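You operate a simulated robot arm through the tools that you are given. There is no shell and no other tool.

You are at the controls of a simulated robot arm. One attempt, no reset.

Task
Tip the dry wafers into the yellow tin and lid it again.
Fine: set the tray back; leave the other tin on the platform empty.

It is judged by the outcome, as a careful person would: the job done as asked, and still so three seconds after it is handed in. It fails if anything else is knocked over, pushed out of place, dropped, spilled or broken. Lids that push on must go on centred and level and be pressed home; caps that screw on are set level and turned clockwise until they are tight.

Robot
A 7-joint arm with a two-finger parallel gripper, fixed in place. Base frame: the origin is at the foot of the arm, x ahead of it, y to its left, z up; the work surface is at about z = 800. Units: mm, degrees, N and s.
With the tool pointing down near the work surface it reaches from about 100 to 660 mm from the base axis. Its first joint turns from -66.0 to 66.0 degrees. Payload 1.57 kg.
The TCP is the grasp point between the finger pads, 30 mm short of the fingertips. In the tool frame z runs along the fingers and y along their closing line. Largest opening 80 mm; finger width 17, thickness 12; the body of the gripper, 40 by 82 mm, starts 80 mm behind the TCP.
Orientation is told as [roll, pitch, yaw] about the base's x, y, z axes, in that order, counted from this pose: with the fingers straight down and closing along the base's y, the tool's x points along the base's -x, its y along +y and its z along -z.

Tools
- The arm moves only by the tool arm_command. Its argument "steps" is a list of rows, each an object of numbers (a shift or turn left out is 0, a gripper value left out holds the last): "rx", "ry", "rz": the turn, a rotation vector about the base's x, y, z in rad; "dx", "dy", "dz": the shift along the base's x, y, z in cm; "claw": the opening, from 0 (shut) to 1 (fully open). In form: [{"rx": .., "ry": .., "rz": .., "dx": .., "dy": .., "dz": .., "claw": ..}, ...]. A call has 1 to 20 rows; each row is the pose to reach, as a shift and turn from the pose commanded when the call began. A row lasts 0.2 s, in which the tool goes at most 50 mm and 8.6 degrees; a call with a longer step from one row to the next is refused whole, and so is a gripper value outside its range. Where a pose cannot be reached the arm comes as near as it can. A force on the tool above 40 N (or 10 N above the force at the start of the call, whichever is more), or a blocked arm, ends the call early, and 0.2 s more pass. The fingers move at their own pace (about 72 mm/s each) and stop on an object; they squeeze with about 33 N. The grip force told is the motor's: it shows also when the fingers shut on nothing. Time passes only in rows, and 0.2 s behind the last, so rows that repeat a pose let the fingers close. The reply holds the time, the measured pose of the TCP, the force on the tool along the base axes, the opening and the grip force, in the units named above and with some noise, with the torque about the TCP (base axes, N m) and any sound that the robot's microphone picked up.
- Cameras (640 x 400 px; columns grow to the right, rows downward): "scene" is fixed at [51.6, 428, 1429.7]; the picture's right is [-0.81, -0.59, 0.00], its down [-0.31, 0.43, -0.85] and it looks along [0.50, -0.68, -0.53] (base axes); focal length 301 px, centre (320, 200). "wrist" rides on the gripper at [72, -7, -122] in the tool frame; the picture's right is [0.09, 1.00, 0.00], its down [-0.84, 0.08, -0.54] and it looks along [-0.54, 0.05, 0.84] (tool axes); focal length 238 px, centre (320, 200). There is no depth. A picture from a camera that has moved, and an enlarged one, comes with that camera's place and axes in the base frame and with its lens.
- capture(camera): a new picture of that camera. No time passes.
- inspect(camera, box): a new picture of the part [left, top, right, bottom] of that camera's present view, enlarged. No time passes.
- finish_job(): hands the job in; it is judged then, once.

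Places have to be worked out from the pictures, the camera data and where the tool is seen. Open the gripper and draw the arm clear of the work before you hand the job in, unless the task says otherwise.

The tools are called after "Emit:" as name(argument=value, ...) on one line, values as JSON. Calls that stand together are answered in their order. arm_command: Moves the arm, as the interface text tells. Its arguments: {"type":"object","properties":{"steps":{"type":"array"}},"required":["steps"]} The other tools are called the same way: capture (camera) takes a picture; inspect (camera, box) takes an enlarged picture of a part of a camera's view; finish_job () hands the job in.

At the start:

```text
clock: 0.0
tool_pos: [362.3, -141.7, 1206.7]
tcp_rot: [0.0, 0.0, 0.0]
ft_force: [-0.4, 0.1, -0.1]
wrist_torque: [0.01, 0.01, -0.01]
finger_gap: 80.0
grip_force: 0.0
```

scene: 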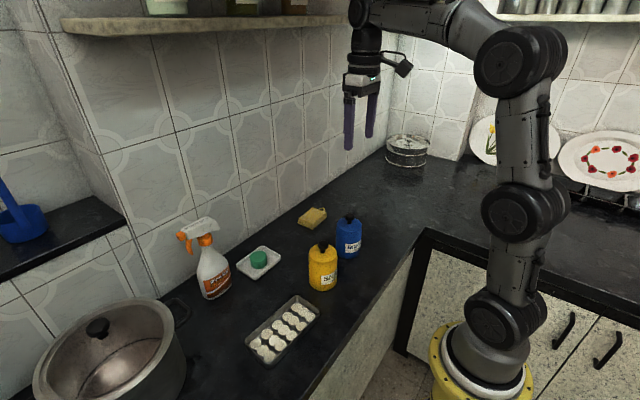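
wrist: 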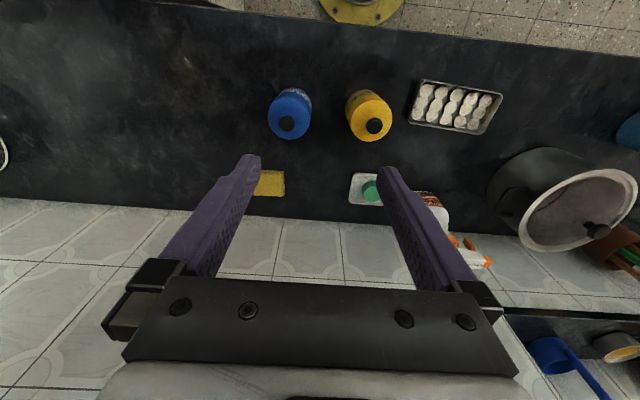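

The scene shows a tray of wafers, a yellow tin and a blue tin, both lidded with dark knobs. I'll enlarge both views to see the details before moving.

Emit:
inspect(camera="scene", box=[220, 190, 380, 290])

Emit:
inspect(camera="scene", box=[220, 280, 348, 360])

Emit:
inspect(camera="wrist", box=[240, 60, 400, 160])

Emit:
inspect(camera="wrist", box=[390, 60, 518, 140])

```text
4.00 times, centred on (300, 240) of scene
camera zoom: at [51.6, 428.0, 1429.7], right [-0.81, -0.59, 0.0], down [-0.31, 0.43, -0.85], along [0.5, -0.68, -0.53], focal length 1203 px, centre (400, 40)
```

zoom: 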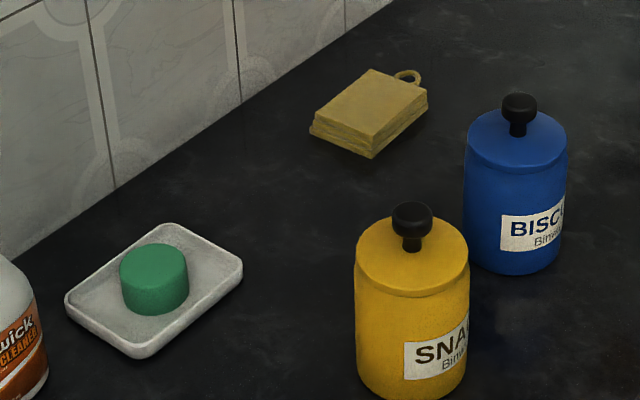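

```text
5.00 times, centred on (284, 320) of scene
camera zoom: at [51.6, 428.0, 1429.7], right [-0.81, -0.59, 0.0], down [-0.31, 0.43, -0.85], along [0.5, -0.68, -0.53], focal length 1504 px, centre (500, -400)
```

zoom: 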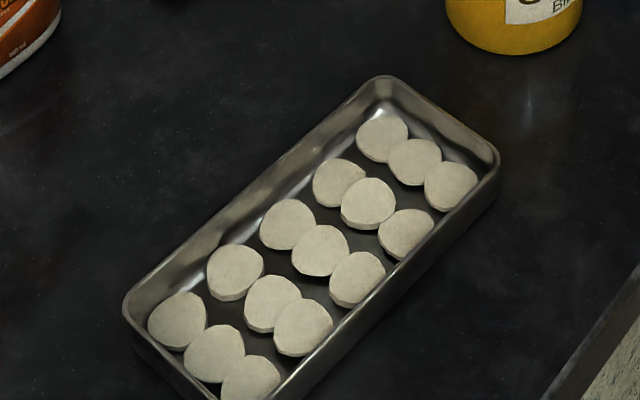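

```text
4.00 times, centred on (320, 110) of wrist
camera zoom: at [289.3, -148.4, 1328.6], right [-0.09, 1.0, 0.0], down [0.84, 0.08, 0.54], along [0.54, 0.05, -0.84], focal length 953 px, centre (320, 560)
```

zoom: 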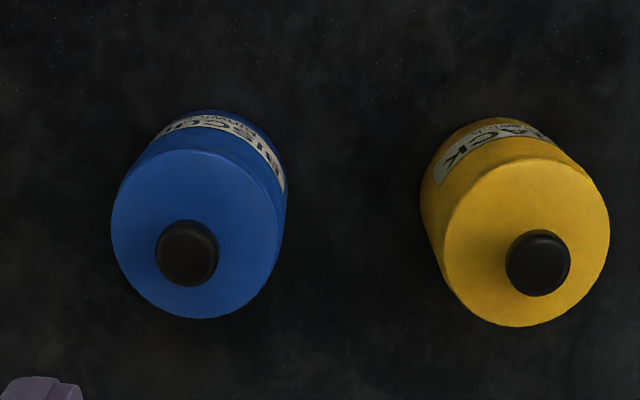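

```text
5.00 times, centred on (454, 100) of wrist
camera zoom: at [289.3, -148.4, 1328.6], right [-0.09, 1.0, 0.0], down [0.84, 0.08, 0.54], along [0.54, 0.05, -0.84], focal length 1192 px, centre (-350, 700)
```

zoom: 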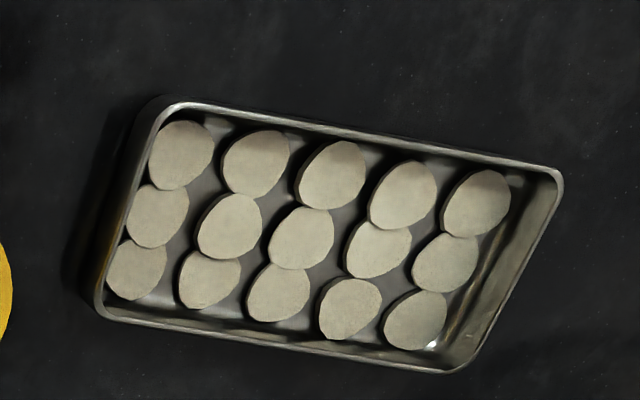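

The yellow tin's lid looks centred near (391, -46) with its top at z≈896 and the knob top near 930. The tray runs from about (326, 55) to (416, 206). I'll move above the yellow tin at a safe height to look closer.

Emit:
arm_command(steps=[{"dx": 0.4, "dy": 1.6, "dz": -3.3}, {"dx": 0.8, "dy": 3.2, "dz": -6.6}, {"dx": 1.2, "dy": 4.8, "dz": -9.9}, {"dx": 1.7, "dy": 6.4, "dz": -13.2}, {"dx": 2.2, "dy": 8.0, "dz": -16.5}, {"dx": 2.9, "dy": 9.5, "dz": -19.6}, {"dx": 2.9, "dy": 9.5, "dz": -19.6}])

```text
clock: 1.6
tool_pos: [389.9, -48.9, 1010.6]
tcp_rot: [-0.1, 0.0, 0.0]
ft_force: [0.0, -0.3, 0.2]
wrist_torque: [0.02, 0.01, 0.0]
finger_gap: 80.0
grip_force: 0.1
```

The arm is above the yellow tin at z≈1010. I'll take pictures to refine where the knob is.

Emit:
capture(camera="wrist")

Emit:
inspect(camera="scene", box=[260, 160, 420, 260])

```text
taken
camera wrist: at [317.0, -56.2, 1131.7], right [-0.09, 1.0, 0.0], down [0.84, 0.08, 0.54], along [0.54, 0.05, -0.84], focal length 238 px, centre (320, 200)
```

wrist: 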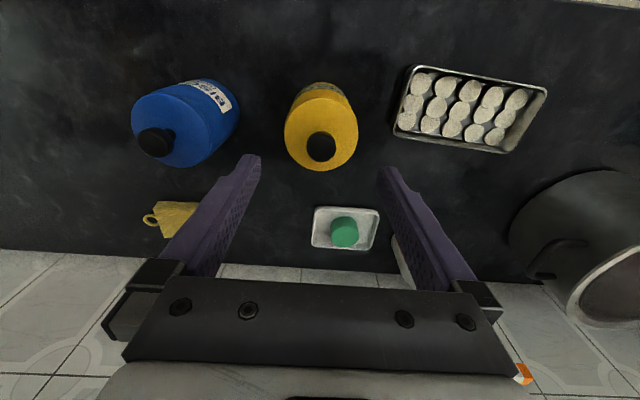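

```text
4.00 times, centred on (340, 210) of scene
camera zoom: at [51.6, 428.0, 1429.7], right [-0.81, -0.59, 0.0], down [-0.31, 0.43, -0.85], along [0.5, -0.68, -0.53], focal length 1203 px, centre (240, 160)
```

zoom: 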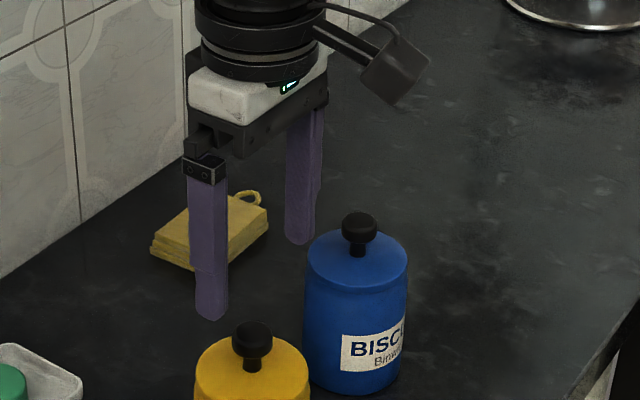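

The knob shows clearly between the fingers. I'll enlarge it to fix its centre, and look at the tray's corners from this height too.

Emit:
inspect(camera="wrist", box=[272, 70, 400, 190])

Emit:
inspect(camera="wrist", box=[380, 50, 560, 162])

```text
3.33 times, centred on (336, 130) of wrist
camera zoom: at [317.0, -56.2, 1131.7], right [-0.09, 1.0, 0.0], down [0.84, 0.08, 0.54], along [0.54, 0.05, -0.84], focal length 794 px, centre (267, 433)
```

zoom: 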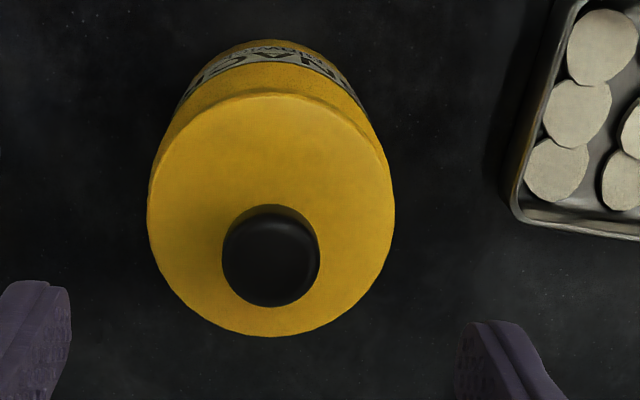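

```text
3.56 times, centred on (470, 106) of wrist
camera zoom: at [317.0, -56.2, 1131.7], right [-0.09, 1.0, 0.0], down [0.84, 0.08, 0.54], along [0.54, 0.05, -0.84], focal length 848 px, centre (-213, 534)
```

zoom: 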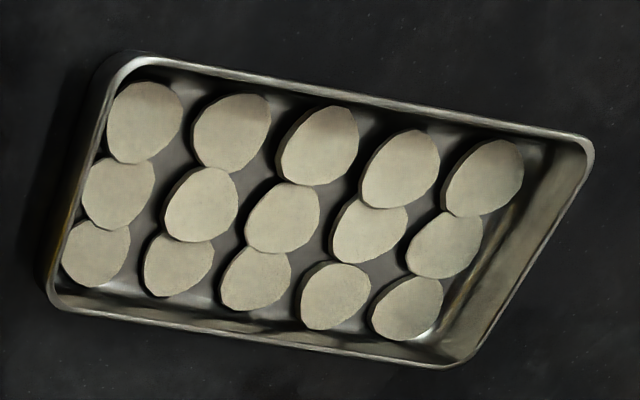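

The lid is centred at (391.3, -48.2), about 74 mm across. The knob is about 25.5 mm across with its top near 932. I'll lower to z≈930 (fingertips just above the lid) and grip the knob.

Emit:
arm_command(steps=[{"dx": 0.14, "dy": 0.07, "dz": -3.0, "claw": 1}, {"dx": 0.14, "dy": 0.07, "dz": -5.5, "claw": 1}, {"dx": 0.14, "dy": 0.07, "dz": -7.0, "claw": 1}, {"dx": 0.14, "dy": 0.07, "dz": -7.9, "claw": 1}, {"dx": 0.14, "dy": 0.07, "dz": -7.9, "claw": 0.5}, {"dx": 0.14, "dy": 0.07, "dz": -7.9, "claw": 0.2}, {"dx": 0.14, "dy": 0.07, "dz": -7.9, "claw": 0.2}, {"dx": 0.14, "dy": 0.07, "dz": -7.9, "claw": 0.2}, {"dx": 0.14, "dy": 0.07, "dz": -7.9, "claw": 0.2}])

```text
clock: 3.6
tool_pos: [390.7, -46.8, 930.9]
tcp_rot: [0.0, -0.1, -0.1]
ft_force: [1.3, -1.3, 1.6]
wrist_torque: [-0.03, -0.14, -0.08]
finger_gap: 70.6
grip_force: 33.1
```

The fingers stopped at a 70.6 mm gap with full grip force, far wider than the knob. I'll look before doing anything else.

Emit:
capture(camera="wrist")

Emit:
inspect(camera="scene", box=[270, 200, 398, 300])

```text
taken
camera wrist: at [318.7, -53.5, 1053.8], right [-0.09, 1.0, 0.0], down [0.84, 0.08, 0.54], along [0.54, 0.05, -0.84], focal length 238 px, centre (320, 200)
```

wrist: 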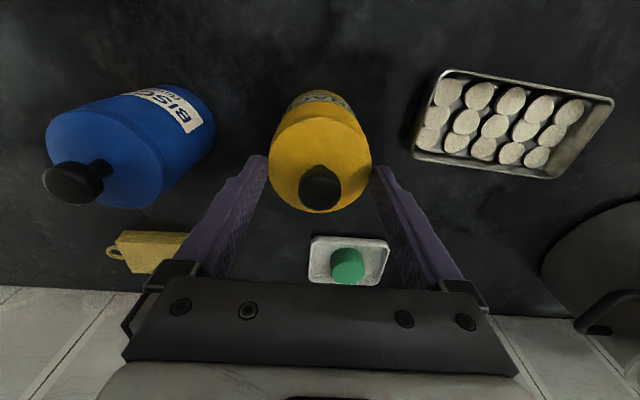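

```text
4.00 times, centred on (334, 250) of scene
camera zoom: at [51.6, 427.9, 1429.7], right [-0.81, -0.59, 0.0], down [-0.31, 0.43, -0.85], along [0.5, -0.68, -0.53], focal length 1203 px, centre (264, 0)
```

zoom: 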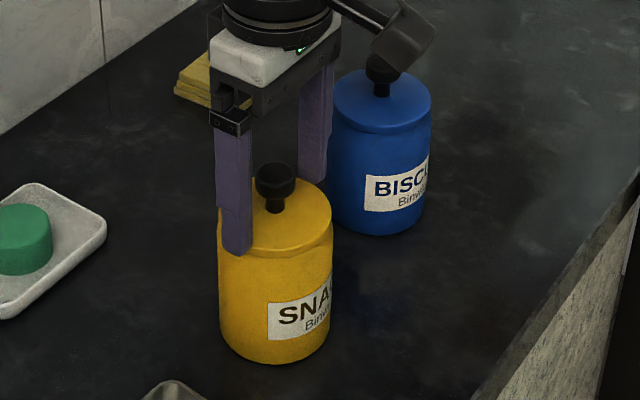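

The fingertips are gripping the lid's edge, so the lid top is higher than I judged (about 905–908). I'll open the fingers, then measure again from this nearer view.

Emit:
arm_command(steps=[{"claw": 1}, {"claw": 1}, {"dz": 1.0, "claw": 1}, {"dz": 2.2, "claw": 1}, {"dz": 2.2, "claw": 1}])

Emit:
inspect(camera="wrist", box=[240, 80, 400, 220])

Emit:
inspect(camera="scene", box=[290, 220, 370, 300])

```text
clock: 4.8
tool_pos: [390.5, -47.7, 952.7]
tcp_rot: [0.0, -0.1, 0.1]
ft_force: [-0.1, -0.2, 0.1]
wrist_torque: [-0.01, 0.01, -0.01]
finger_gap: 79.8
grip_force: 0.2
```

```text
2.86 times, centred on (320, 150) of wrist
camera zoom: at [318.4, -53.6, 1075.0], right [-0.09, 1.0, 0.0], down [0.84, 0.08, 0.54], along [0.54, 0.05, -0.84], focal length 681 px, centre (320, 343)
```

zoom: 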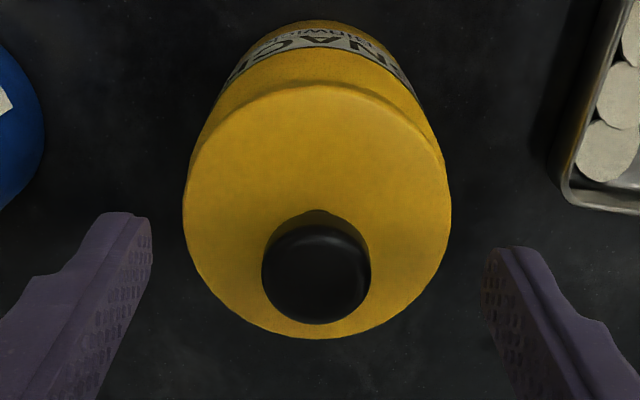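

```text
5.00 times, centred on (330, 260) of scene
camera zoom: at [51.6, 428.0, 1429.7], right [-0.81, -0.59, 0.0], down [-0.31, 0.43, -0.85], along [0.5, -0.68, -0.53], focal length 1504 px, centre (270, -100)
```

zoom: 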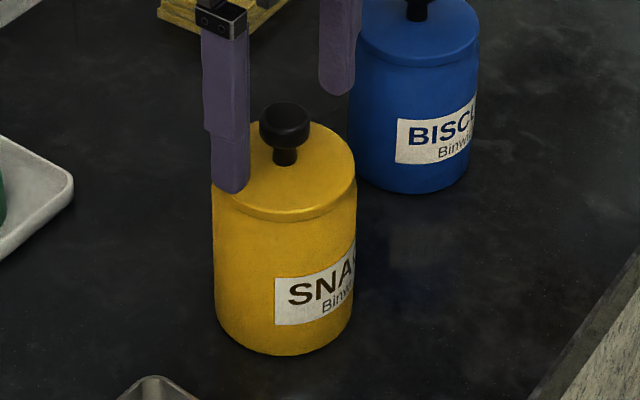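

Comparing the two wrist views puts the lid top at ≈906 (diameter ≈71), and the knob's widest part at (390.3, -48.2, 935) with a diameter of ≈25. I'll grip it with the TCP at z≈940.

Emit:
arm_command(steps=[{"dz": -0.7, "claw": 1}, {"dz": -1.25, "claw": 1}, {"dz": -1.25, "claw": 0.7}, {"dz": -1.25, "claw": 0.4}, {"dz": -1.25, "claw": 0.2}, {"dz": -1.25, "claw": 0.2}, {"dz": -1.25, "claw": 0.2}, {"dz": -1.25, "claw": 0.2}])

```text
clock: 6.6
tool_pos: [391.4, -45.6, 940.2]
tcp_rot: [0.1, 0.0, 0.0]
ft_force: [-0.4, -0.5, 0.4]
wrist_torque: [0.03, -0.03, 0.0]
finger_gap: 23.8
grip_force: 33.1
heard: snap
```

The fingers are on the knob at a 23.8 mm gap, but I heard a snap. I'll check what it was.

Emit:
capture(camera="wrist")

Emit:
inspect(camera="scene", box=[280, 200, 380, 300])

Emit:
inspect(camera="wrist", box=[240, 80, 400, 220])

```text
taken
camera wrist: at [319.3, -52.8, 1062.8], right [-0.09, 1.0, 0.0], down [0.84, 0.08, 0.54], along [0.54, 0.05, -0.84], focal length 238 px, centre (320, 200)
```

wrist: 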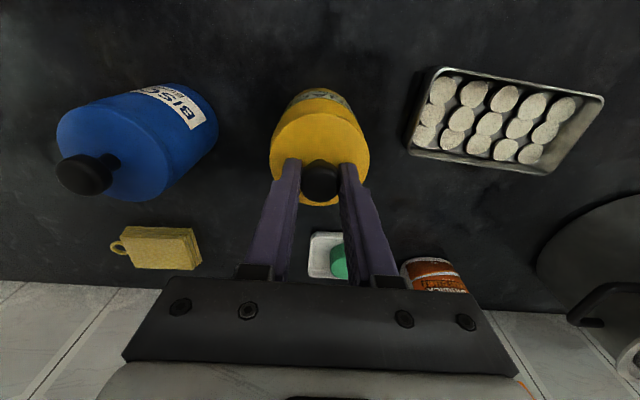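

```text
4.00 times, centred on (330, 250) of scene
camera zoom: at [51.6, 428.0, 1429.7], right [-0.81, -0.59, 0.0], down [-0.31, 0.43, -0.85], along [0.5, -0.68, -0.53], focal length 1203 px, centre (280, 0)
```

zoom: 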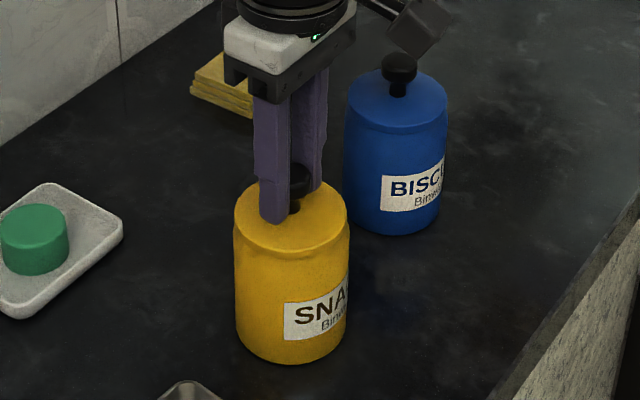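

```text
2.86 times, centred on (320, 150) of wrist
camera zoom: at [319.3, -52.8, 1062.8], right [-0.09, 1.0, 0.0], down [0.84, 0.08, 0.54], along [0.54, 0.05, -0.84], focal length 681 px, centre (320, 343)
```

zoom: 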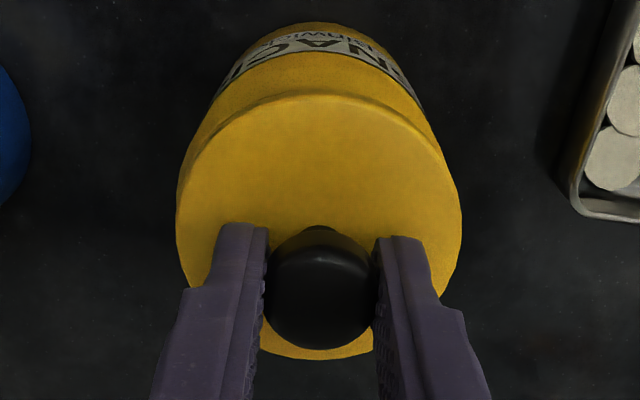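

The fingers hold the knob squarely and the tin stands as it was, so the snap was probably the push-on lid's seal letting go. I'll lift slowly and watch the force.

Emit:
arm_command(steps=[{"dz": 0.2}, {"dz": 0.4}, {"dz": 0.7}, {"dz": 1.0}, {"dz": 1.5}, {"dz": 2.0}, {"dz": 2.0}])

Emit:
inspect(camera="scene", box=[280, 200, 380, 300])

```text
clock: 8.2
tool_pos: [390.5, -46.2, 960.9]
tcp_rot: [0.1, 0.0, 0.0]
ft_force: [0.6, -0.3, -0.5]
wrist_torque: [0.03, 0.01, -0.02]
finger_gap: 24.1
grip_force: 33.4
```

```text
4.00 times, centred on (330, 250) of scene
camera zoom: at [51.6, 428.0, 1429.7], right [-0.81, -0.59, 0.0], down [-0.31, 0.43, -0.85], along [0.5, -0.68, -0.53], focal length 1203 px, centre (280, 0)
```

zoom: 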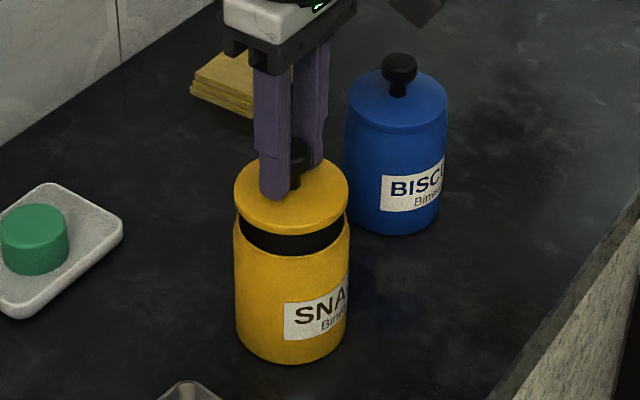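

The lid came off cleanly, with a black plug under it. It's a push-on lid. I'll carry it over to a clear spot near (400, -320), stopping above the counter.

Emit:
arm_command(steps=[{"dz": 3}, {"dz": 6}, {"dz": 9}, {"dz": 10, "dy": -3}, {"dz": 10, "dy": -7}, {"dz": 10, "dy": -11.5}, {"dz": 10, "dy": -16}, {"dz": 10, "dy": -20.5}, {"dz": 10, "dy": -24.5, "dx": 0.5}, {"dz": 9, "dy": -27.4, "dx": 1}, {"dz": 6, "dy": -27.4, "dx": 1}, {"dz": 2, "dy": -27.4, "dx": 1}, {"dz": -2, "dy": -27.4, "dx": 1}, {"dz": -5, "dy": -27.4, "dx": 1}, {"dz": -7, "dy": -27.4, "dx": 1}, {"dz": -7, "dy": -27.4, "dx": 1}])

Emit:
capture(camera="scene")

Emit:
capture(camera="wrist")

Emit:
inspect(camera="scene", box=[280, 120, 440, 280])

```text
clock: 11.6
tool_pos: [402.0, -320.4, 887.5]
tcp_rot: [0.1, 0.0, 0.0]
ft_force: [-0.9, 0.1, -0.5]
wrist_torque: [0.0, -0.04, -0.02]
finger_gap: 23.7
grip_force: 33.4
```

```text
taken
```

scene: 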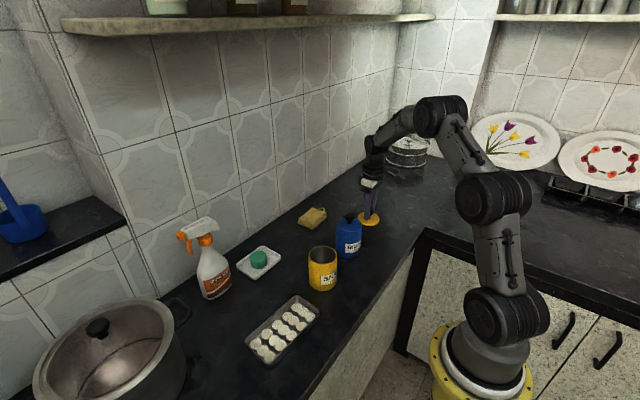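

```text
taken
camera wrist: at [329.5, -327.1, 1010.4], right [-0.09, 1.0, 0.0], down [0.84, 0.08, 0.54], along [0.54, 0.05, -0.84], focal length 238 px, centre (320, 200)
```

wrist: 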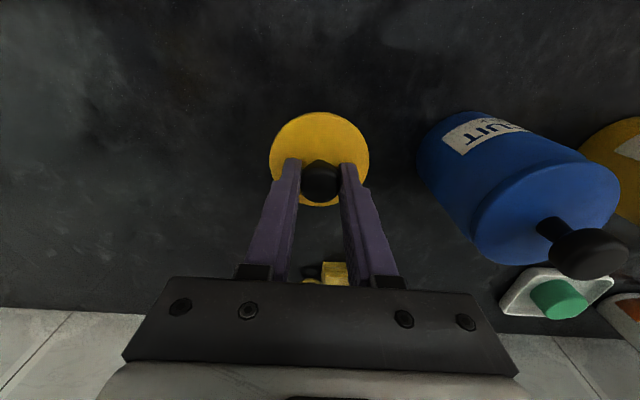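

```text
2.50 times, centred on (360, 200) of scene
camera zoom: at [51.6, 427.9, 1429.7], right [-0.81, -0.59, 0.0], down [-0.31, 0.43, -0.85], along [0.5, -0.68, -0.53], focal length 752 px, centre (220, 200)
```

zoom: 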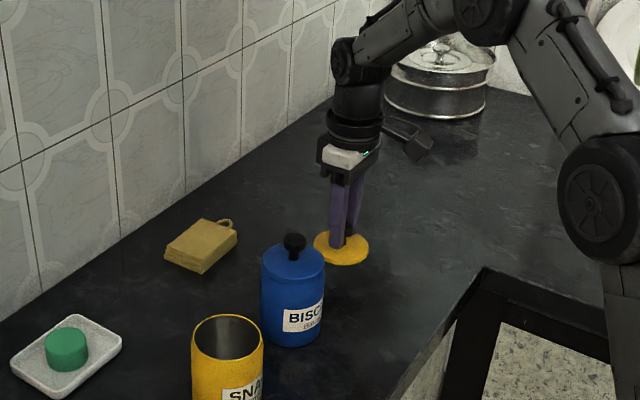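

The tin is open and the lid hangs level over clear counter. I'll lower it in small steps until it touches.

Emit:
arm_command(steps=[{"dz": -0.6}, {"dz": -1.1}, {"dz": -1.5}, {"dz": -1.8}, {"dz": -2.0}, {"dz": -2.2}, {"dz": -2.4}, {"dz": -2.6}])

Emit:
inspect(camera="scene", box=[320, 180, 420, 250])

```text
clock: 13.4
tool_pos: [401.8, -319.0, 866.0]
tcp_rot: [-0.1, 0.0, -0.1]
ft_force: [-1.1, -0.1, -0.4]
wrist_torque: [-0.02, -0.02, 0.01]
finger_gap: 23.7
grip_force: 32.8
```

```text
5.71 times, centred on (370, 215) of scene
camera zoom: at [51.6, 428.0, 1429.7], right [-0.81, -0.59, 0.0], down [-0.31, 0.43, -0.85], along [0.5, -0.68, -0.53], focal length 1718 px, centre (34, 114)
```

zoom: 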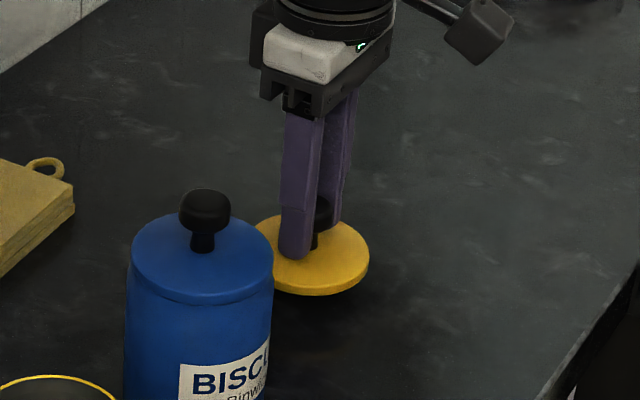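

There's no contact force yet. I'll keep lowering in finer steps.

Emit:
arm_command(steps=[{"dz": -0.2}, {"dz": -0.4}, {"dz": -0.6}, {"dz": -0.8}, {"dz": -1.0}])

Emit:
inspect(camera="scene", box=[320, 180, 420, 250])

```text
clock: 14.6
tool_pos: [401.6, -320.7, 855.0]
tcp_rot: [0.0, 0.0, 0.0]
ft_force: [0.2, 0.4, -0.6]
wrist_torque: [0.0, -0.01, 0.0]
finger_gap: 24.0
grip_force: 33.4
```

```text
5.71 times, centred on (370, 215) of scene
camera zoom: at [51.6, 428.0, 1429.7], right [-0.81, -0.59, 0.0], down [-0.31, 0.43, -0.85], along [0.5, -0.68, -0.53], focal length 1718 px, centre (34, 114)
```

zoom: 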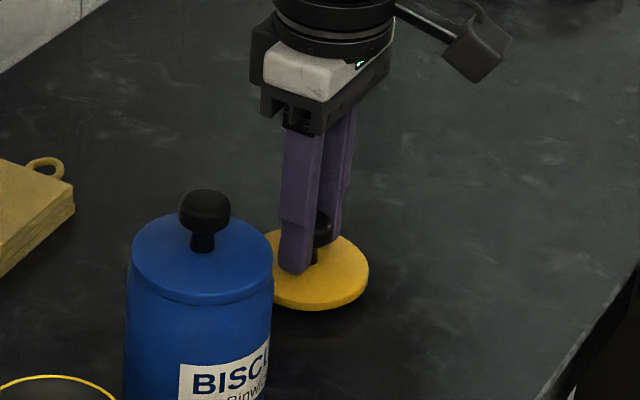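

Emit:
arm_command(steps=[{"dz": -0.15}, {"dz": -0.3}, {"dz": -0.45}, {"dz": -0.6}, {"dz": -0.75}])

Emit:
inspect(camera="scene", box=[320, 180, 420, 250])

```text
clock: 15.8
tool_pos: [402.3, -319.9, 847.3]
tcp_rot: [0.0, -0.1, 0.0]
ft_force: [-1.5, 0.6, 4.3]
wrist_torque: [0.15, 0.12, 0.05]
finger_gap: 23.5
grip_force: 33.7
```

```text
5.71 times, centred on (370, 215) of scene
camera zoom: at [51.5, 428.0, 1429.7], right [-0.81, -0.59, 0.0], down [-0.31, 0.43, -0.85], along [0.5, -0.68, -0.53], focal length 1718 px, centre (34, 114)
```

zoom: 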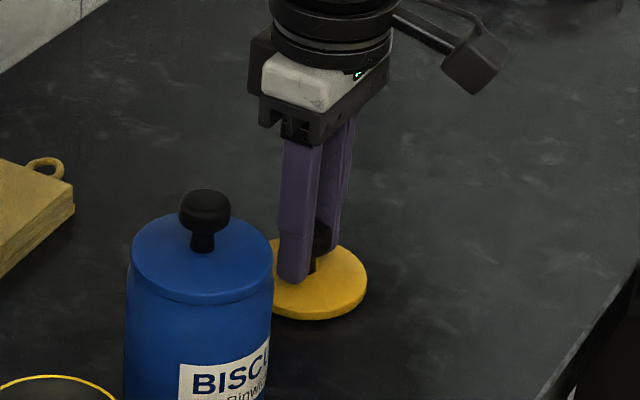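

The force shows 4 N of contact, so the lid is resting on the counter. I'll release it, rise straight up, and then move over toward the tray for a close look.

Emit:
arm_command(steps=[{"dz": 0.05, "claw": 0.45}, {"dz": 0.05, "claw": 0.7}, {"dz": 0.05, "claw": 1}, {"dz": 0.05, "claw": 1}, {"dz": 2, "claw": 1}, {"dz": 5, "claw": 1}, {"dz": 9, "claw": 1}, {"dz": 13, "claw": 1}, {"dz": 17, "claw": 1}, {"dz": 20, "claw": 1, "dy": 3}, {"dz": 20, "claw": 1, "dy": 7}, {"dz": 20, "claw": 1, "dy": 12}, {"dz": 20, "claw": 1, "dy": 17}, {"dz": 20, "claw": 1, "dy": 22}, {"dz": 20, "claw": 1, "dy": 27}, {"dz": 20, "claw": 1, "dy": 27}])

Emit:
capture(camera="wrist")

Emit:
inspect(camera="scene", box=[280, 180, 420, 300])

Emit:
inspect(camera="wrist", box=[272, 70, 400, 190])

```text
clock: 19.2
tool_pos: [406.5, -45.8, 1043.9]
tcp_rot: [0.0, 0.0, 0.0]
ft_force: [0.7, -1.0, 0.2]
wrist_torque: [0.0, 0.03, 0.01]
finger_gap: 80.0
grip_force: 0.0
```

```text
taken
camera wrist: at [333.8, -52.2, 1166.7], right [-0.09, 1.0, 0.0], down [0.84, 0.08, 0.54], along [0.54, 0.05, -0.84], focal length 238 px, centre (320, 200)
```

wrist: 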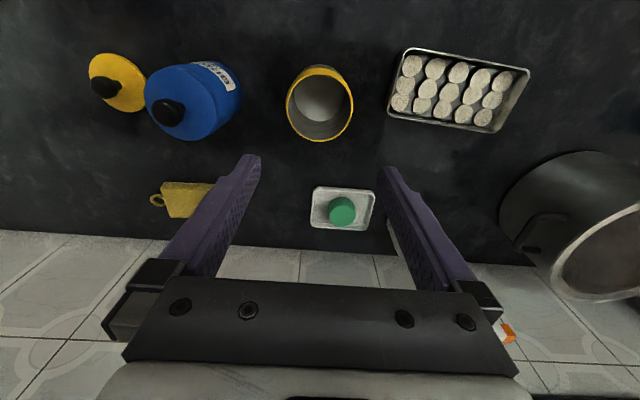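

```text
3.33 times, centred on (350, 240) of scene
camera zoom: at [51.6, 428.0, 1429.7], right [-0.81, -0.59, 0.0], down [-0.31, 0.43, -0.85], along [0.5, -0.68, -0.53], focal length 1002 px, centre (220, 67)
```

zoom: 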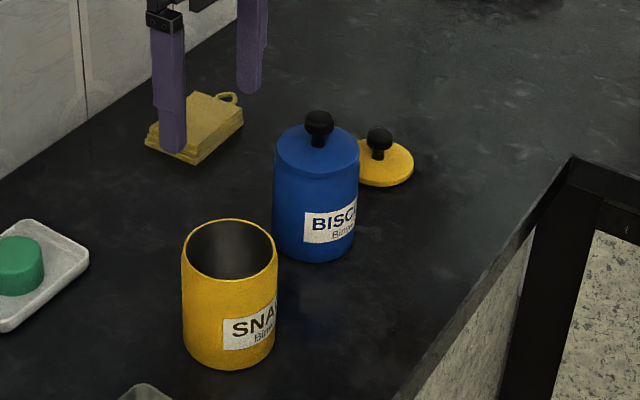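

```text
3.33 times, centred on (336, 130) of wrist
camera zoom: at [333.8, -52.2, 1166.7], right [-0.09, 1.0, 0.0], down [0.84, 0.08, 0.54], along [0.54, 0.05, -0.84], focal length 794 px, centre (267, 433)
```

zoom: 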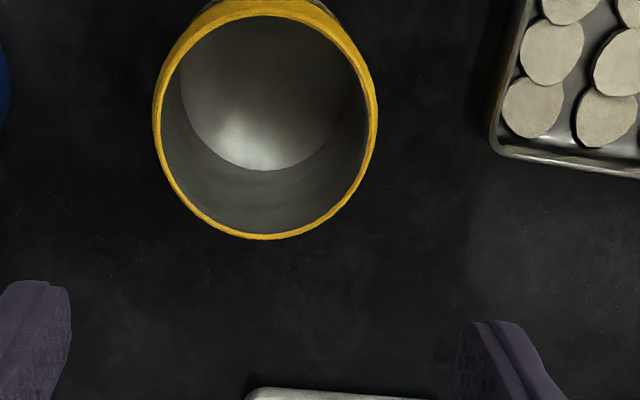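

The tin is empty inside, with a mouth about 63 mm across and its rim at z≈903. I'll move over the tray's +y end to measure the wall, the wafers and the gap for a finger.

Emit:
arm_command(steps=[{"dx": -0.5, "dy": 4.5, "dz": -1}, {"dx": -1.5, "dy": 9, "dz": -2}, {"dx": -2.5, "dy": 13.5, "dz": -4}, {"dx": -2.7, "dy": 18, "dz": -6}, {"dx": -2.7, "dy": 22, "dz": -8}, {"dx": -2.7, "dy": 24, "dz": -9}, {"dx": -2.7, "dy": 24, "dz": -9}, {"dx": -2.7, "dy": 24, "dz": -9}])

Emit:
capture(camera="wrist")

Emit:
inspect(camera="wrist", box=[180, 60, 400, 200])

```text
refused: row 3 steps farther than a row can; nothing moved
```

```text
taken
camera wrist: at [333.8, -52.2, 1166.7], right [-0.09, 1.0, 0.0], down [0.84, 0.08, 0.54], along [0.54, 0.05, -0.84], focal length 238 px, centre (320, 200)
```

wrist: 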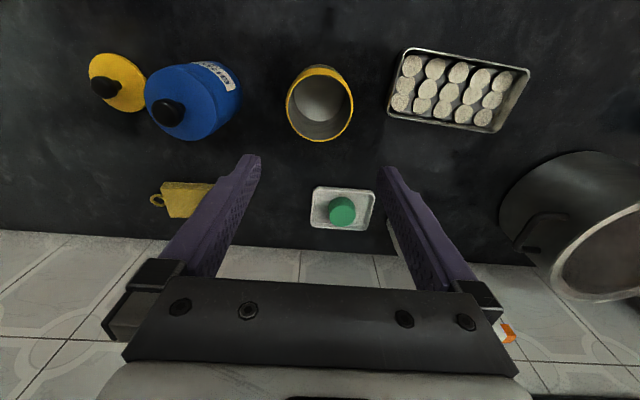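

```text
2.86 times, centred on (290, 130) of wrist
camera zoom: at [333.8, -52.2, 1166.7], right [-0.09, 1.0, 0.0], down [0.84, 0.08, 0.54], along [0.54, 0.05, -0.84], focal length 681 px, centre (406, 400)
```

zoom: 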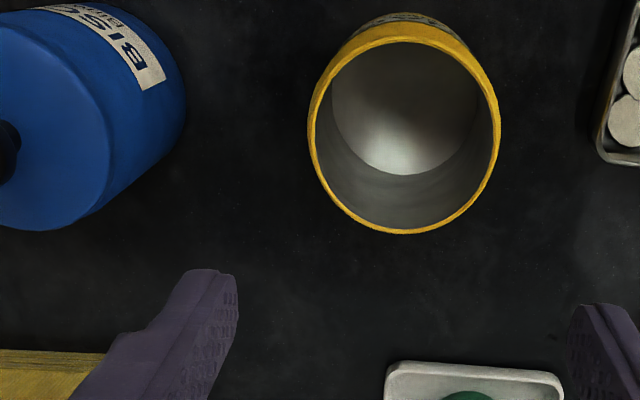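

That row list had a step that was too long, so nothing moved. I'll send it again with shorter steps.

Emit:
arm_command(steps=[{"dx": -0.5, "dy": 4, "dz": -1}, {"dx": -1.0, "dy": 8, "dz": -2}, {"dx": -1.5, "dy": 12, "dz": -4}, {"dx": -2.0, "dy": 16, "dz": -6}, {"dx": -2.5, "dy": 20, "dz": -8}, {"dx": -2.7, "dy": 22, "dz": -9}, {"dx": -2.7, "dy": 22, "dz": -9}, {"dx": -2.7, "dy": 22, "dz": -9}])

Emit:
capture(camera="wrist")

Emit:
inspect(camera="wrist", box=[180, 60, 400, 200])

```text
clock: 21.0
tool_pos: [372.7, 169.8, 955.9]
tcp_rot: [0.0, 0.0, 0.0]
ft_force: [0.0, -0.2, 0.3]
wrist_torque: [-0.02, 0.03, 0.0]
finger_gap: 80.2
grip_force: 0.0
```

```text
taken
camera wrist: at [301.9, 163.5, 1078.1], right [-0.09, 1.0, 0.0], down [0.84, 0.08, 0.54], along [0.54, 0.05, -0.84], focal length 238 px, centre (320, 200)
```

wrist: 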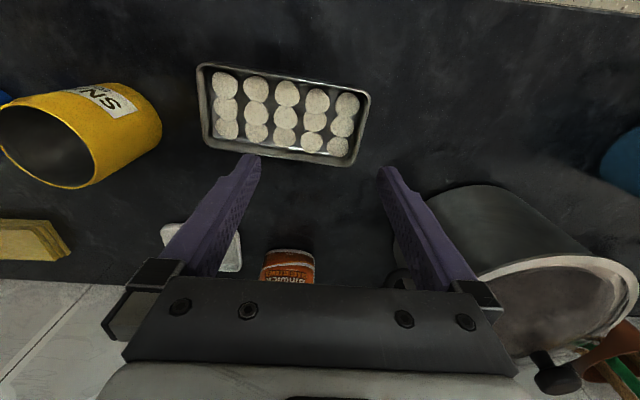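

```text
2.86 times, centred on (290, 130) of wrist
camera zoom: at [301.9, 163.5, 1078.1], right [-0.09, 1.0, 0.0], down [0.84, 0.08, 0.54], along [0.54, 0.05, -0.84], focal length 681 px, centre (406, 400)
```

zoom: 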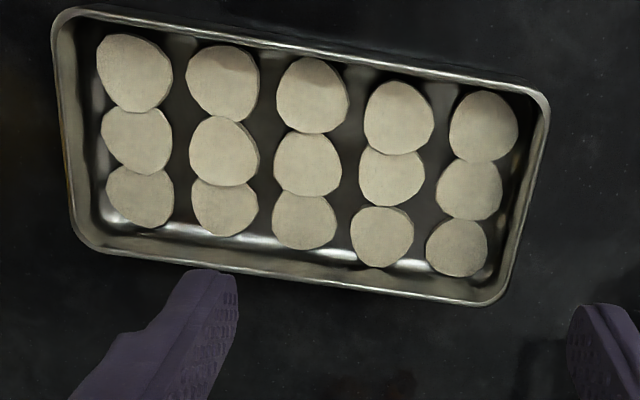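

The tray's rim measures about 162 × 82 mm, centred at (372, 131), turned about -3°, with the rim at z≈823. The wafers nearly fill it, so I need to see the wall shape and height in detail.

Emit:
inspect(camera="scene", box=[240, 330, 290, 370])

Emit:
inspect(camera="scene", box=[280, 290, 325, 326])

Emit:
inspect(camera="wrist", box=[320, 80, 380, 170])

Emit:
inspect(camera="wrist", box=[190, 55, 280, 165])

```text
10.00 times, centred on (265, 350) of scene
camera zoom: at [51.6, 428.0, 1429.7], right [-0.81, -0.59, 0.0], down [-0.31, 0.43, -0.85], along [0.5, -0.68, -0.53], focal length 3007 px, centre (870, -1300)
```

zoom: 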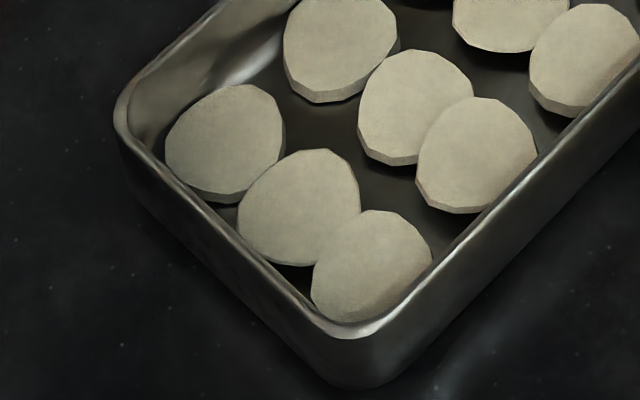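

```text
11.11 times, centred on (302, 308) of scene
camera zoom: at [51.6, 428.0, 1429.7], right [-0.81, -0.59, 0.0], down [-0.31, 0.43, -0.85], along [0.5, -0.68, -0.53], focal length 3341 px, centre (514, -1000)
```

zoom: 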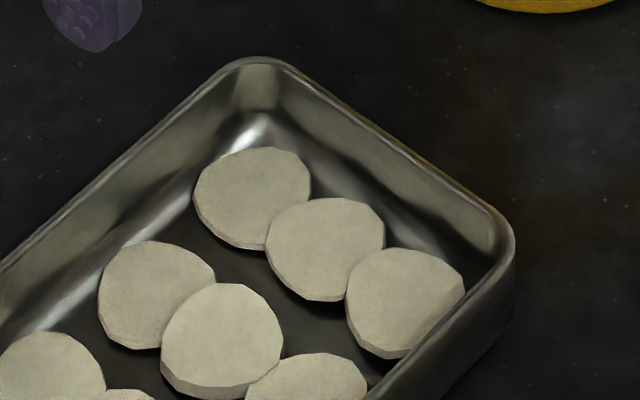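

```text
4.44 times, centred on (350, 125) of wrist
camera zoom: at [301.9, 163.5, 1078.1], right [-0.09, 1.0, 0.0], down [0.84, 0.08, 0.54], along [0.54, 0.05, -0.84], focal length 1059 px, centre (187, 533)
```

zoom: 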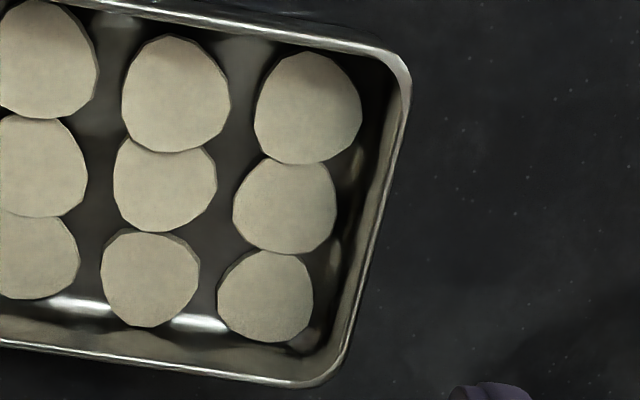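

```text
3.64 times, centred on (235, 110) of wrist
camera zoom: at [301.9, 163.5, 1078.1], right [-0.09, 1.0, 0.0], down [0.84, 0.08, 0.54], along [0.54, 0.05, -0.84], focal length 867 px, centre (629, 527)
```

zoom: 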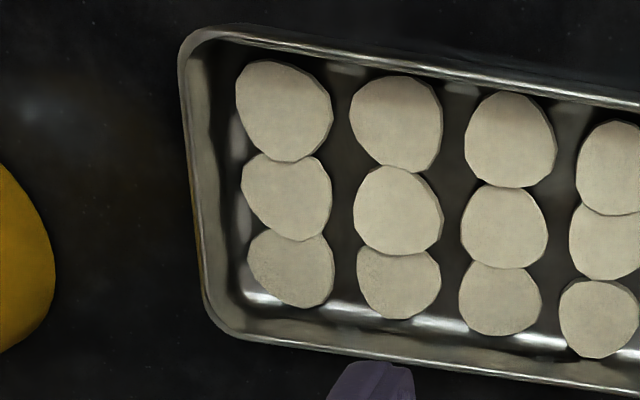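

The walls are nearly vertical and about 20 mm deep. The wafers are about 25 × 7 mm and lie close to the walls, so I can only pinch the top 10 mm of a long wall. Before touching the tray, I'll rehearse the pouring orientation in the air: yaw -45° near the tin, then tilt about x.

Emit:
arm_command(steps=[{"dz": 3, "dy": -2, "rz": -0.13}, {"dz": 6, "dy": -5, "rz": -0.26}, {"dz": 9, "dy": -8.5, "rz": -0.39}, {"dz": 10.2, "dy": -12.5, "rz": -0.52}, {"dz": 10.2, "dy": -17, "rz": -0.65}, {"dz": 10.2, "dy": -21.2, "dx": -0.5, "rz": -0.785}, {"dz": 10.2, "dy": -21.2, "dx": -0.5, "rz": -0.785}])

Emit:
arm_command(steps=[{"rx": 0.14}, {"rx": 0.28}, {"rx": 0.42}, {"rx": 0.56}, {"rx": 0.7}, {"rx": 0.84}, {"rx": 0.98}, {"rx": 1.12}, {"rx": 1.26}, {"rx": 1.4}, {"rx": 1.5}, {"rx": 1.6}, {"rx": 1.6}])

Emit:
capture(camera="scene")

Emit:
capture(camera="wrist")

```text
clock: 22.6
tool_pos: [369.1, -42.2, 1061.3]
tcp_rot: [0.1, 0.0, -45.1]
ft_force: [0.3, -0.7, 0.8]
wrist_torque: [0.0, 0.06, 0.0]
finger_gap: 80.0
grip_force: 0.0
```

```text
clock: 25.4
tool_pos: [369.8, -43.4, 1058.9]
tcp_rot: [92.6, 44.8, 1.8]
ft_force: [0.1, -0.6, 0.1]
wrist_torque: [-0.01, 0.01, 0.02]
finger_gap: 80.1
grip_force: 0.0
```

```text
taken
```

scene: 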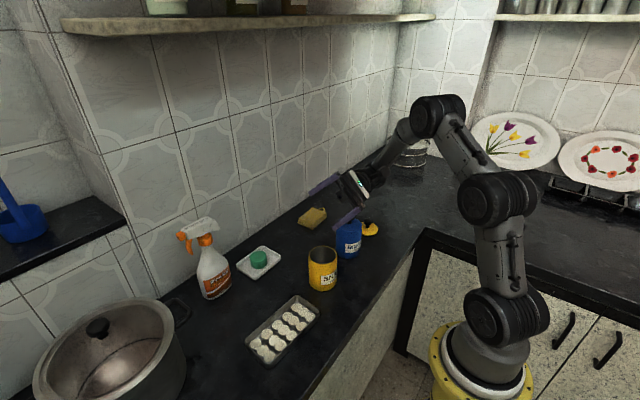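

```text
taken
camera wrist: at [314.5, -166.5, 1101.4], right [0.64, -0.02, 0.77], down [0.65, -0.53, -0.55], along [0.42, 0.85, -0.32], focal length 238 px, centre (320, 200)
```

wrist: 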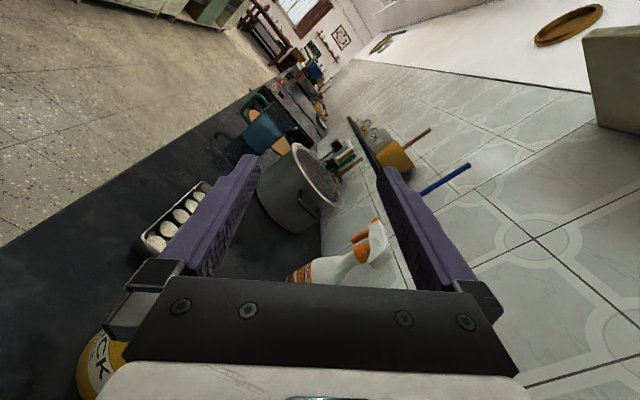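

The pour orientation is reachable and leaves plenty of clearance. I'll untilt, turn the tool to yaw -93° in line with the tray, and come down above the tray's back long wall near (413, 154).

Emit:
arm_command(steps=[{"rx": -0.14}, {"rx": -0.28}, {"rx": -0.42}, {"rx": -0.56}, {"rx": -0.7}, {"rx": -0.84}, {"rx": -0.98}, {"rx": -1.12}, {"rx": -1.26}, {"rx": -1.4}, {"rx": -1.5}, {"rx": -1.6}])

Emit:
arm_command(steps=[{"dx": 0.7, "dy": 3.3, "rz": -0.14}, {"dx": 1.4, "dy": 6.6, "rz": -0.28}, {"dx": 2.1, "dy": 9.9, "rz": -0.42}, {"dx": 2.8, "dy": 13.2, "rz": -0.56}, {"dx": 3.5, "dy": 16.5, "rz": -0.7}, {"dx": 4.23, "dy": 19.6, "rz": -0.838, "dz": -2, "claw": 0.5}, {"dx": 4.23, "dy": 19.6, "rz": -0.838, "dz": -6, "claw": 0.5}, {"dx": 4.23, "dy": 19.6, "rz": -0.838, "dz": -10, "claw": 0.5}, {"dx": 4.23, "dy": 19.6, "rz": -0.838, "dz": -13, "claw": 0.5}, {"dx": 4.23, "dy": 19.6, "rz": -0.838, "dz": -15, "claw": 0.5}, {"dx": 4.23, "dy": 19.6, "rz": -0.838, "dz": -15, "claw": 0.5}])

Emit:
capture(camera="wrist")

Emit:
inspect(camera="scene", box=[230, 250, 350, 370])

```text
clock: 28.0
tool_pos: [369.6, -41.4, 1060.7]
tcp_rot: [-0.1, 0.0, -45.0]
ft_force: [0.7, 0.1, 0.2]
wrist_torque: [0.0, 0.01, -0.03]
finger_gap: 80.1
grip_force: 0.1
```

```text
clock: 30.4
tool_pos: [413.3, 155.0, 908.0]
tcp_rot: [0.0, 0.0, -93.1]
ft_force: [-0.2, 0.1, 0.2]
wrist_torque: [-0.01, -0.05, 0.0]
finger_gap: 40.2
grip_force: 0.0
```

```text
taken
camera wrist: at [410.1, 227.0, 1030.0], right [1.0, 0.04, 0.0], down [0.03, -0.84, 0.54], along [0.02, -0.54, -0.84], focal length 238 px, centre (320, 200)
```

wrist: 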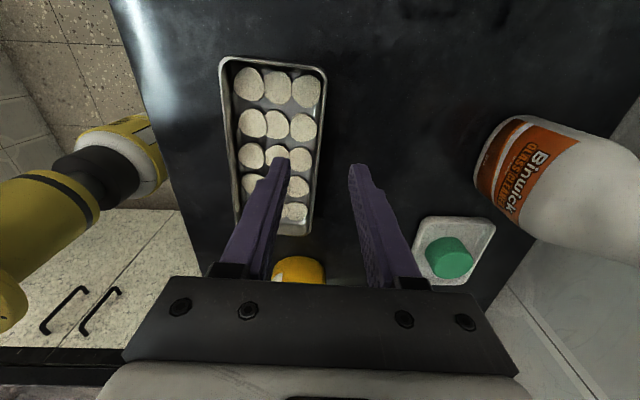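

```text
3.33 times, centred on (290, 310) of scene
camera zoom: at [51.6, 428.0, 1429.7], right [-0.81, -0.59, 0.0], down [-0.31, 0.43, -0.85], along [0.5, -0.68, -0.53], focal length 1002 px, centre (420, -167)
```

zoom: 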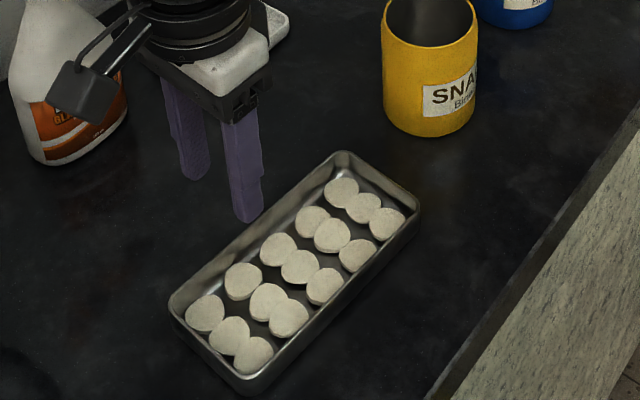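

The fingers straddle the back wall from above. I'll enlarge this view to check how the wall lines up between the fingertips.

Emit:
inspect(camera="wrist", box=[210, 45, 370, 245])

Emit:
inspect(camera="wrist", box=[220, 50, 340, 125])

```text
2.00 times, centred on (290, 145) of wrist
camera zoom: at [410.1, 227.0, 1030.0], right [1.0, 0.04, 0.0], down [0.03, -0.84, 0.54], along [0.02, -0.54, -0.84], focal length 477 px, centre (380, 310)
```

zoom: 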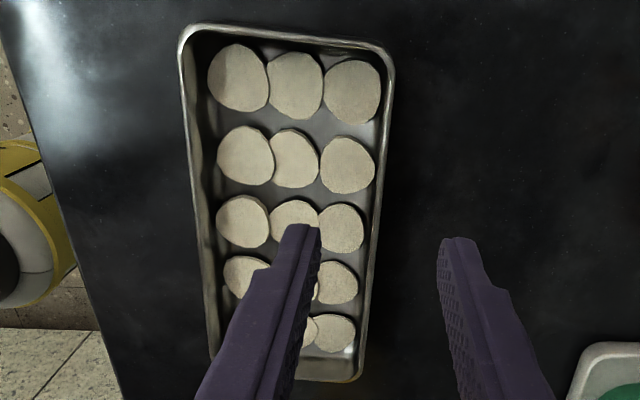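

```text
5.33 times, centred on (280, 88) of wrist
camera zoom: at [410.1, 227.0, 1030.0], right [1.0, 0.04, 0.0], down [0.03, -0.84, 0.54], along [0.02, -0.54, -0.84], focal length 1271 px, centre (533, 800)
```

zoom: 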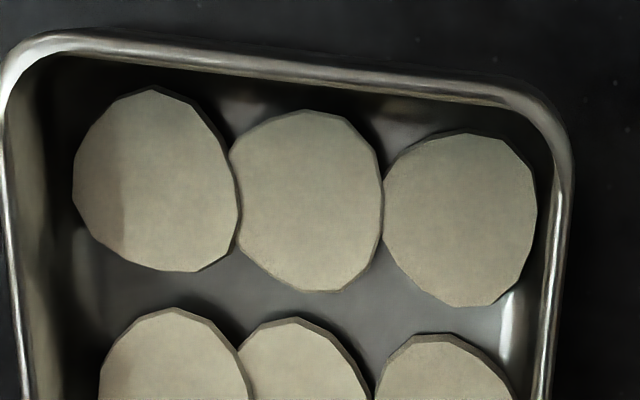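

The wall's centre lies near x≈411 at y≈153, so I'll shift 2 mm toward the base and lower partway, with the fingers still above rim level. Then I'll check again.

Emit:
arm_command(steps=[{"dx": -0.2, "dz": -2, "claw": 0.45}, {"dx": -0.2, "dz": -4, "claw": 0.4}, {"dx": -0.2, "dz": -5.2, "claw": 0.4}, {"dx": -0.2, "dz": -5.2, "claw": 0.4}])

Emit:
inspect(camera="wrist", box=[230, 60, 390, 220])

Emit:
inspect(camera="scene", box=[240, 280, 330, 370])

```text
clock: 31.4
tool_pos: [410.2, 154.9, 854.0]
tcp_rot: [0.0, -0.1, -93.0]
ft_force: [0.3, -0.1, 0.5]
wrist_torque: [-0.04, -0.02, 0.03]
finger_gap: 32.3
grip_force: 0.1
```

```text
2.50 times, centred on (310, 140) of wrist
camera zoom: at [406.7, 226.4, 977.8], right [1.0, 0.04, 0.0], down [0.03, -0.84, 0.54], along [0.02, -0.54, -0.84], focal length 596 px, centre (345, 350)
```

zoom: 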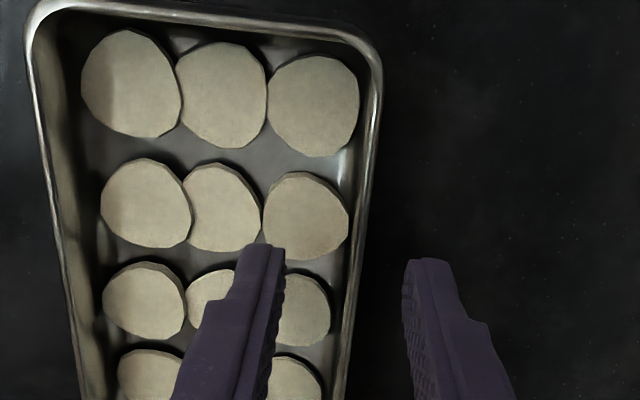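

```text
4.44 times, centred on (285, 325) of scene
camera zoom: at [51.6, 428.0, 1429.7], right [-0.81, -0.59, 0.0], down [-0.31, 0.43, -0.85], along [0.5, -0.68, -0.53], focal length 1336 px, centre (476, -356)
```

zoom: 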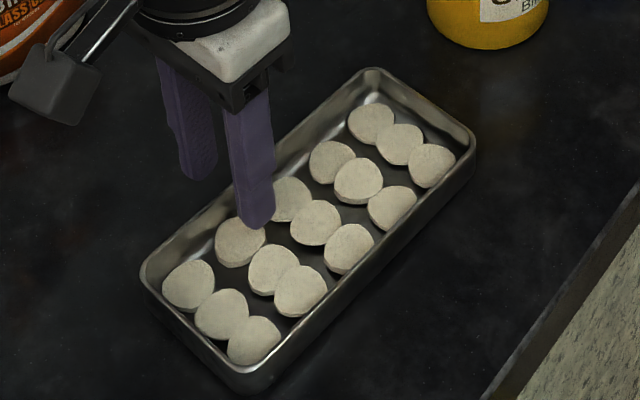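

The fingertips are level with the rim, and the wall sits about 3.4 mm to the +x side of the fingers' midpoint. I'll shift +3.3 mm and lower 8 mm, watching the force.

Emit:
arm_command(steps=[{"dx": 0.33, "claw": 0.4}, {"dx": 0.33, "dz": -0.3, "claw": 0.4}, {"dx": 0.33, "dz": -0.6, "claw": 0.35}, {"dx": 0.33, "dz": -0.8, "claw": 0.3}, {"dx": 0.33, "dz": -0.8, "claw": 0.3}])

Emit:
inspect(camera="wrist", box=[250, 80, 390, 220])

Emit:
inspect(camera="scene", box=[255, 295, 315, 345])

```text
clock: 32.6
tool_pos: [412.7, 154.6, 849.5]
tcp_rot: [0.0, 0.0, -93.0]
ft_force: [-0.7, 0.1, 0.0]
wrist_torque: [0.0, 0.01, -0.02]
finger_gap: 24.1
grip_force: 0.1
```

```text
2.86 times, centred on (320, 150) of wrist
camera zoom: at [410.2, 226.4, 971.4], right [1.0, 0.04, 0.0], down [0.03, -0.84, 0.54], along [0.02, -0.54, -0.84], focal length 681 px, centre (320, 343)
```

zoom: 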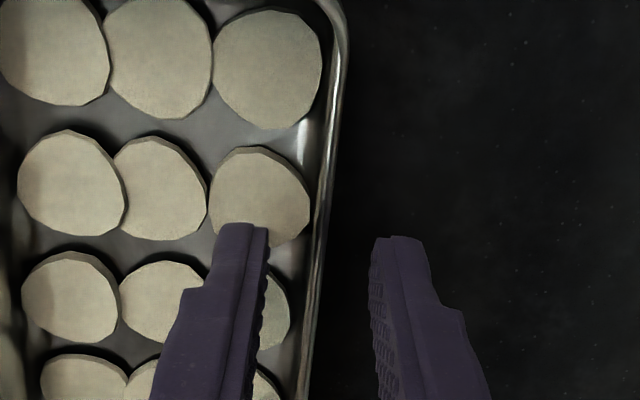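

```text
8.00 times, centred on (285, 320) of scene
camera zoom: at [51.6, 428.0, 1429.7], right [-0.81, -0.59, 0.0], down [-0.31, 0.43, -0.85], along [0.5, -0.68, -0.53], focal length 2406 px, centre (600, -760)
```

zoom: 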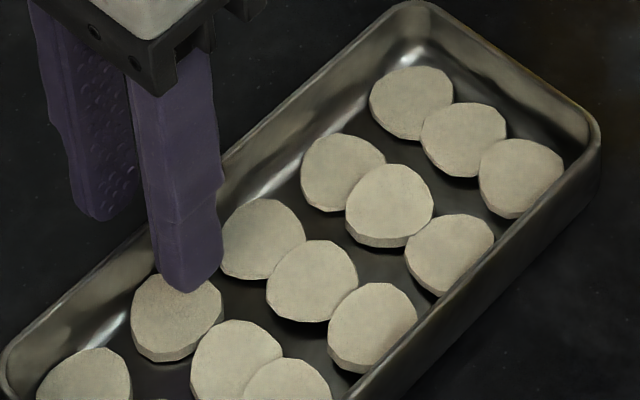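

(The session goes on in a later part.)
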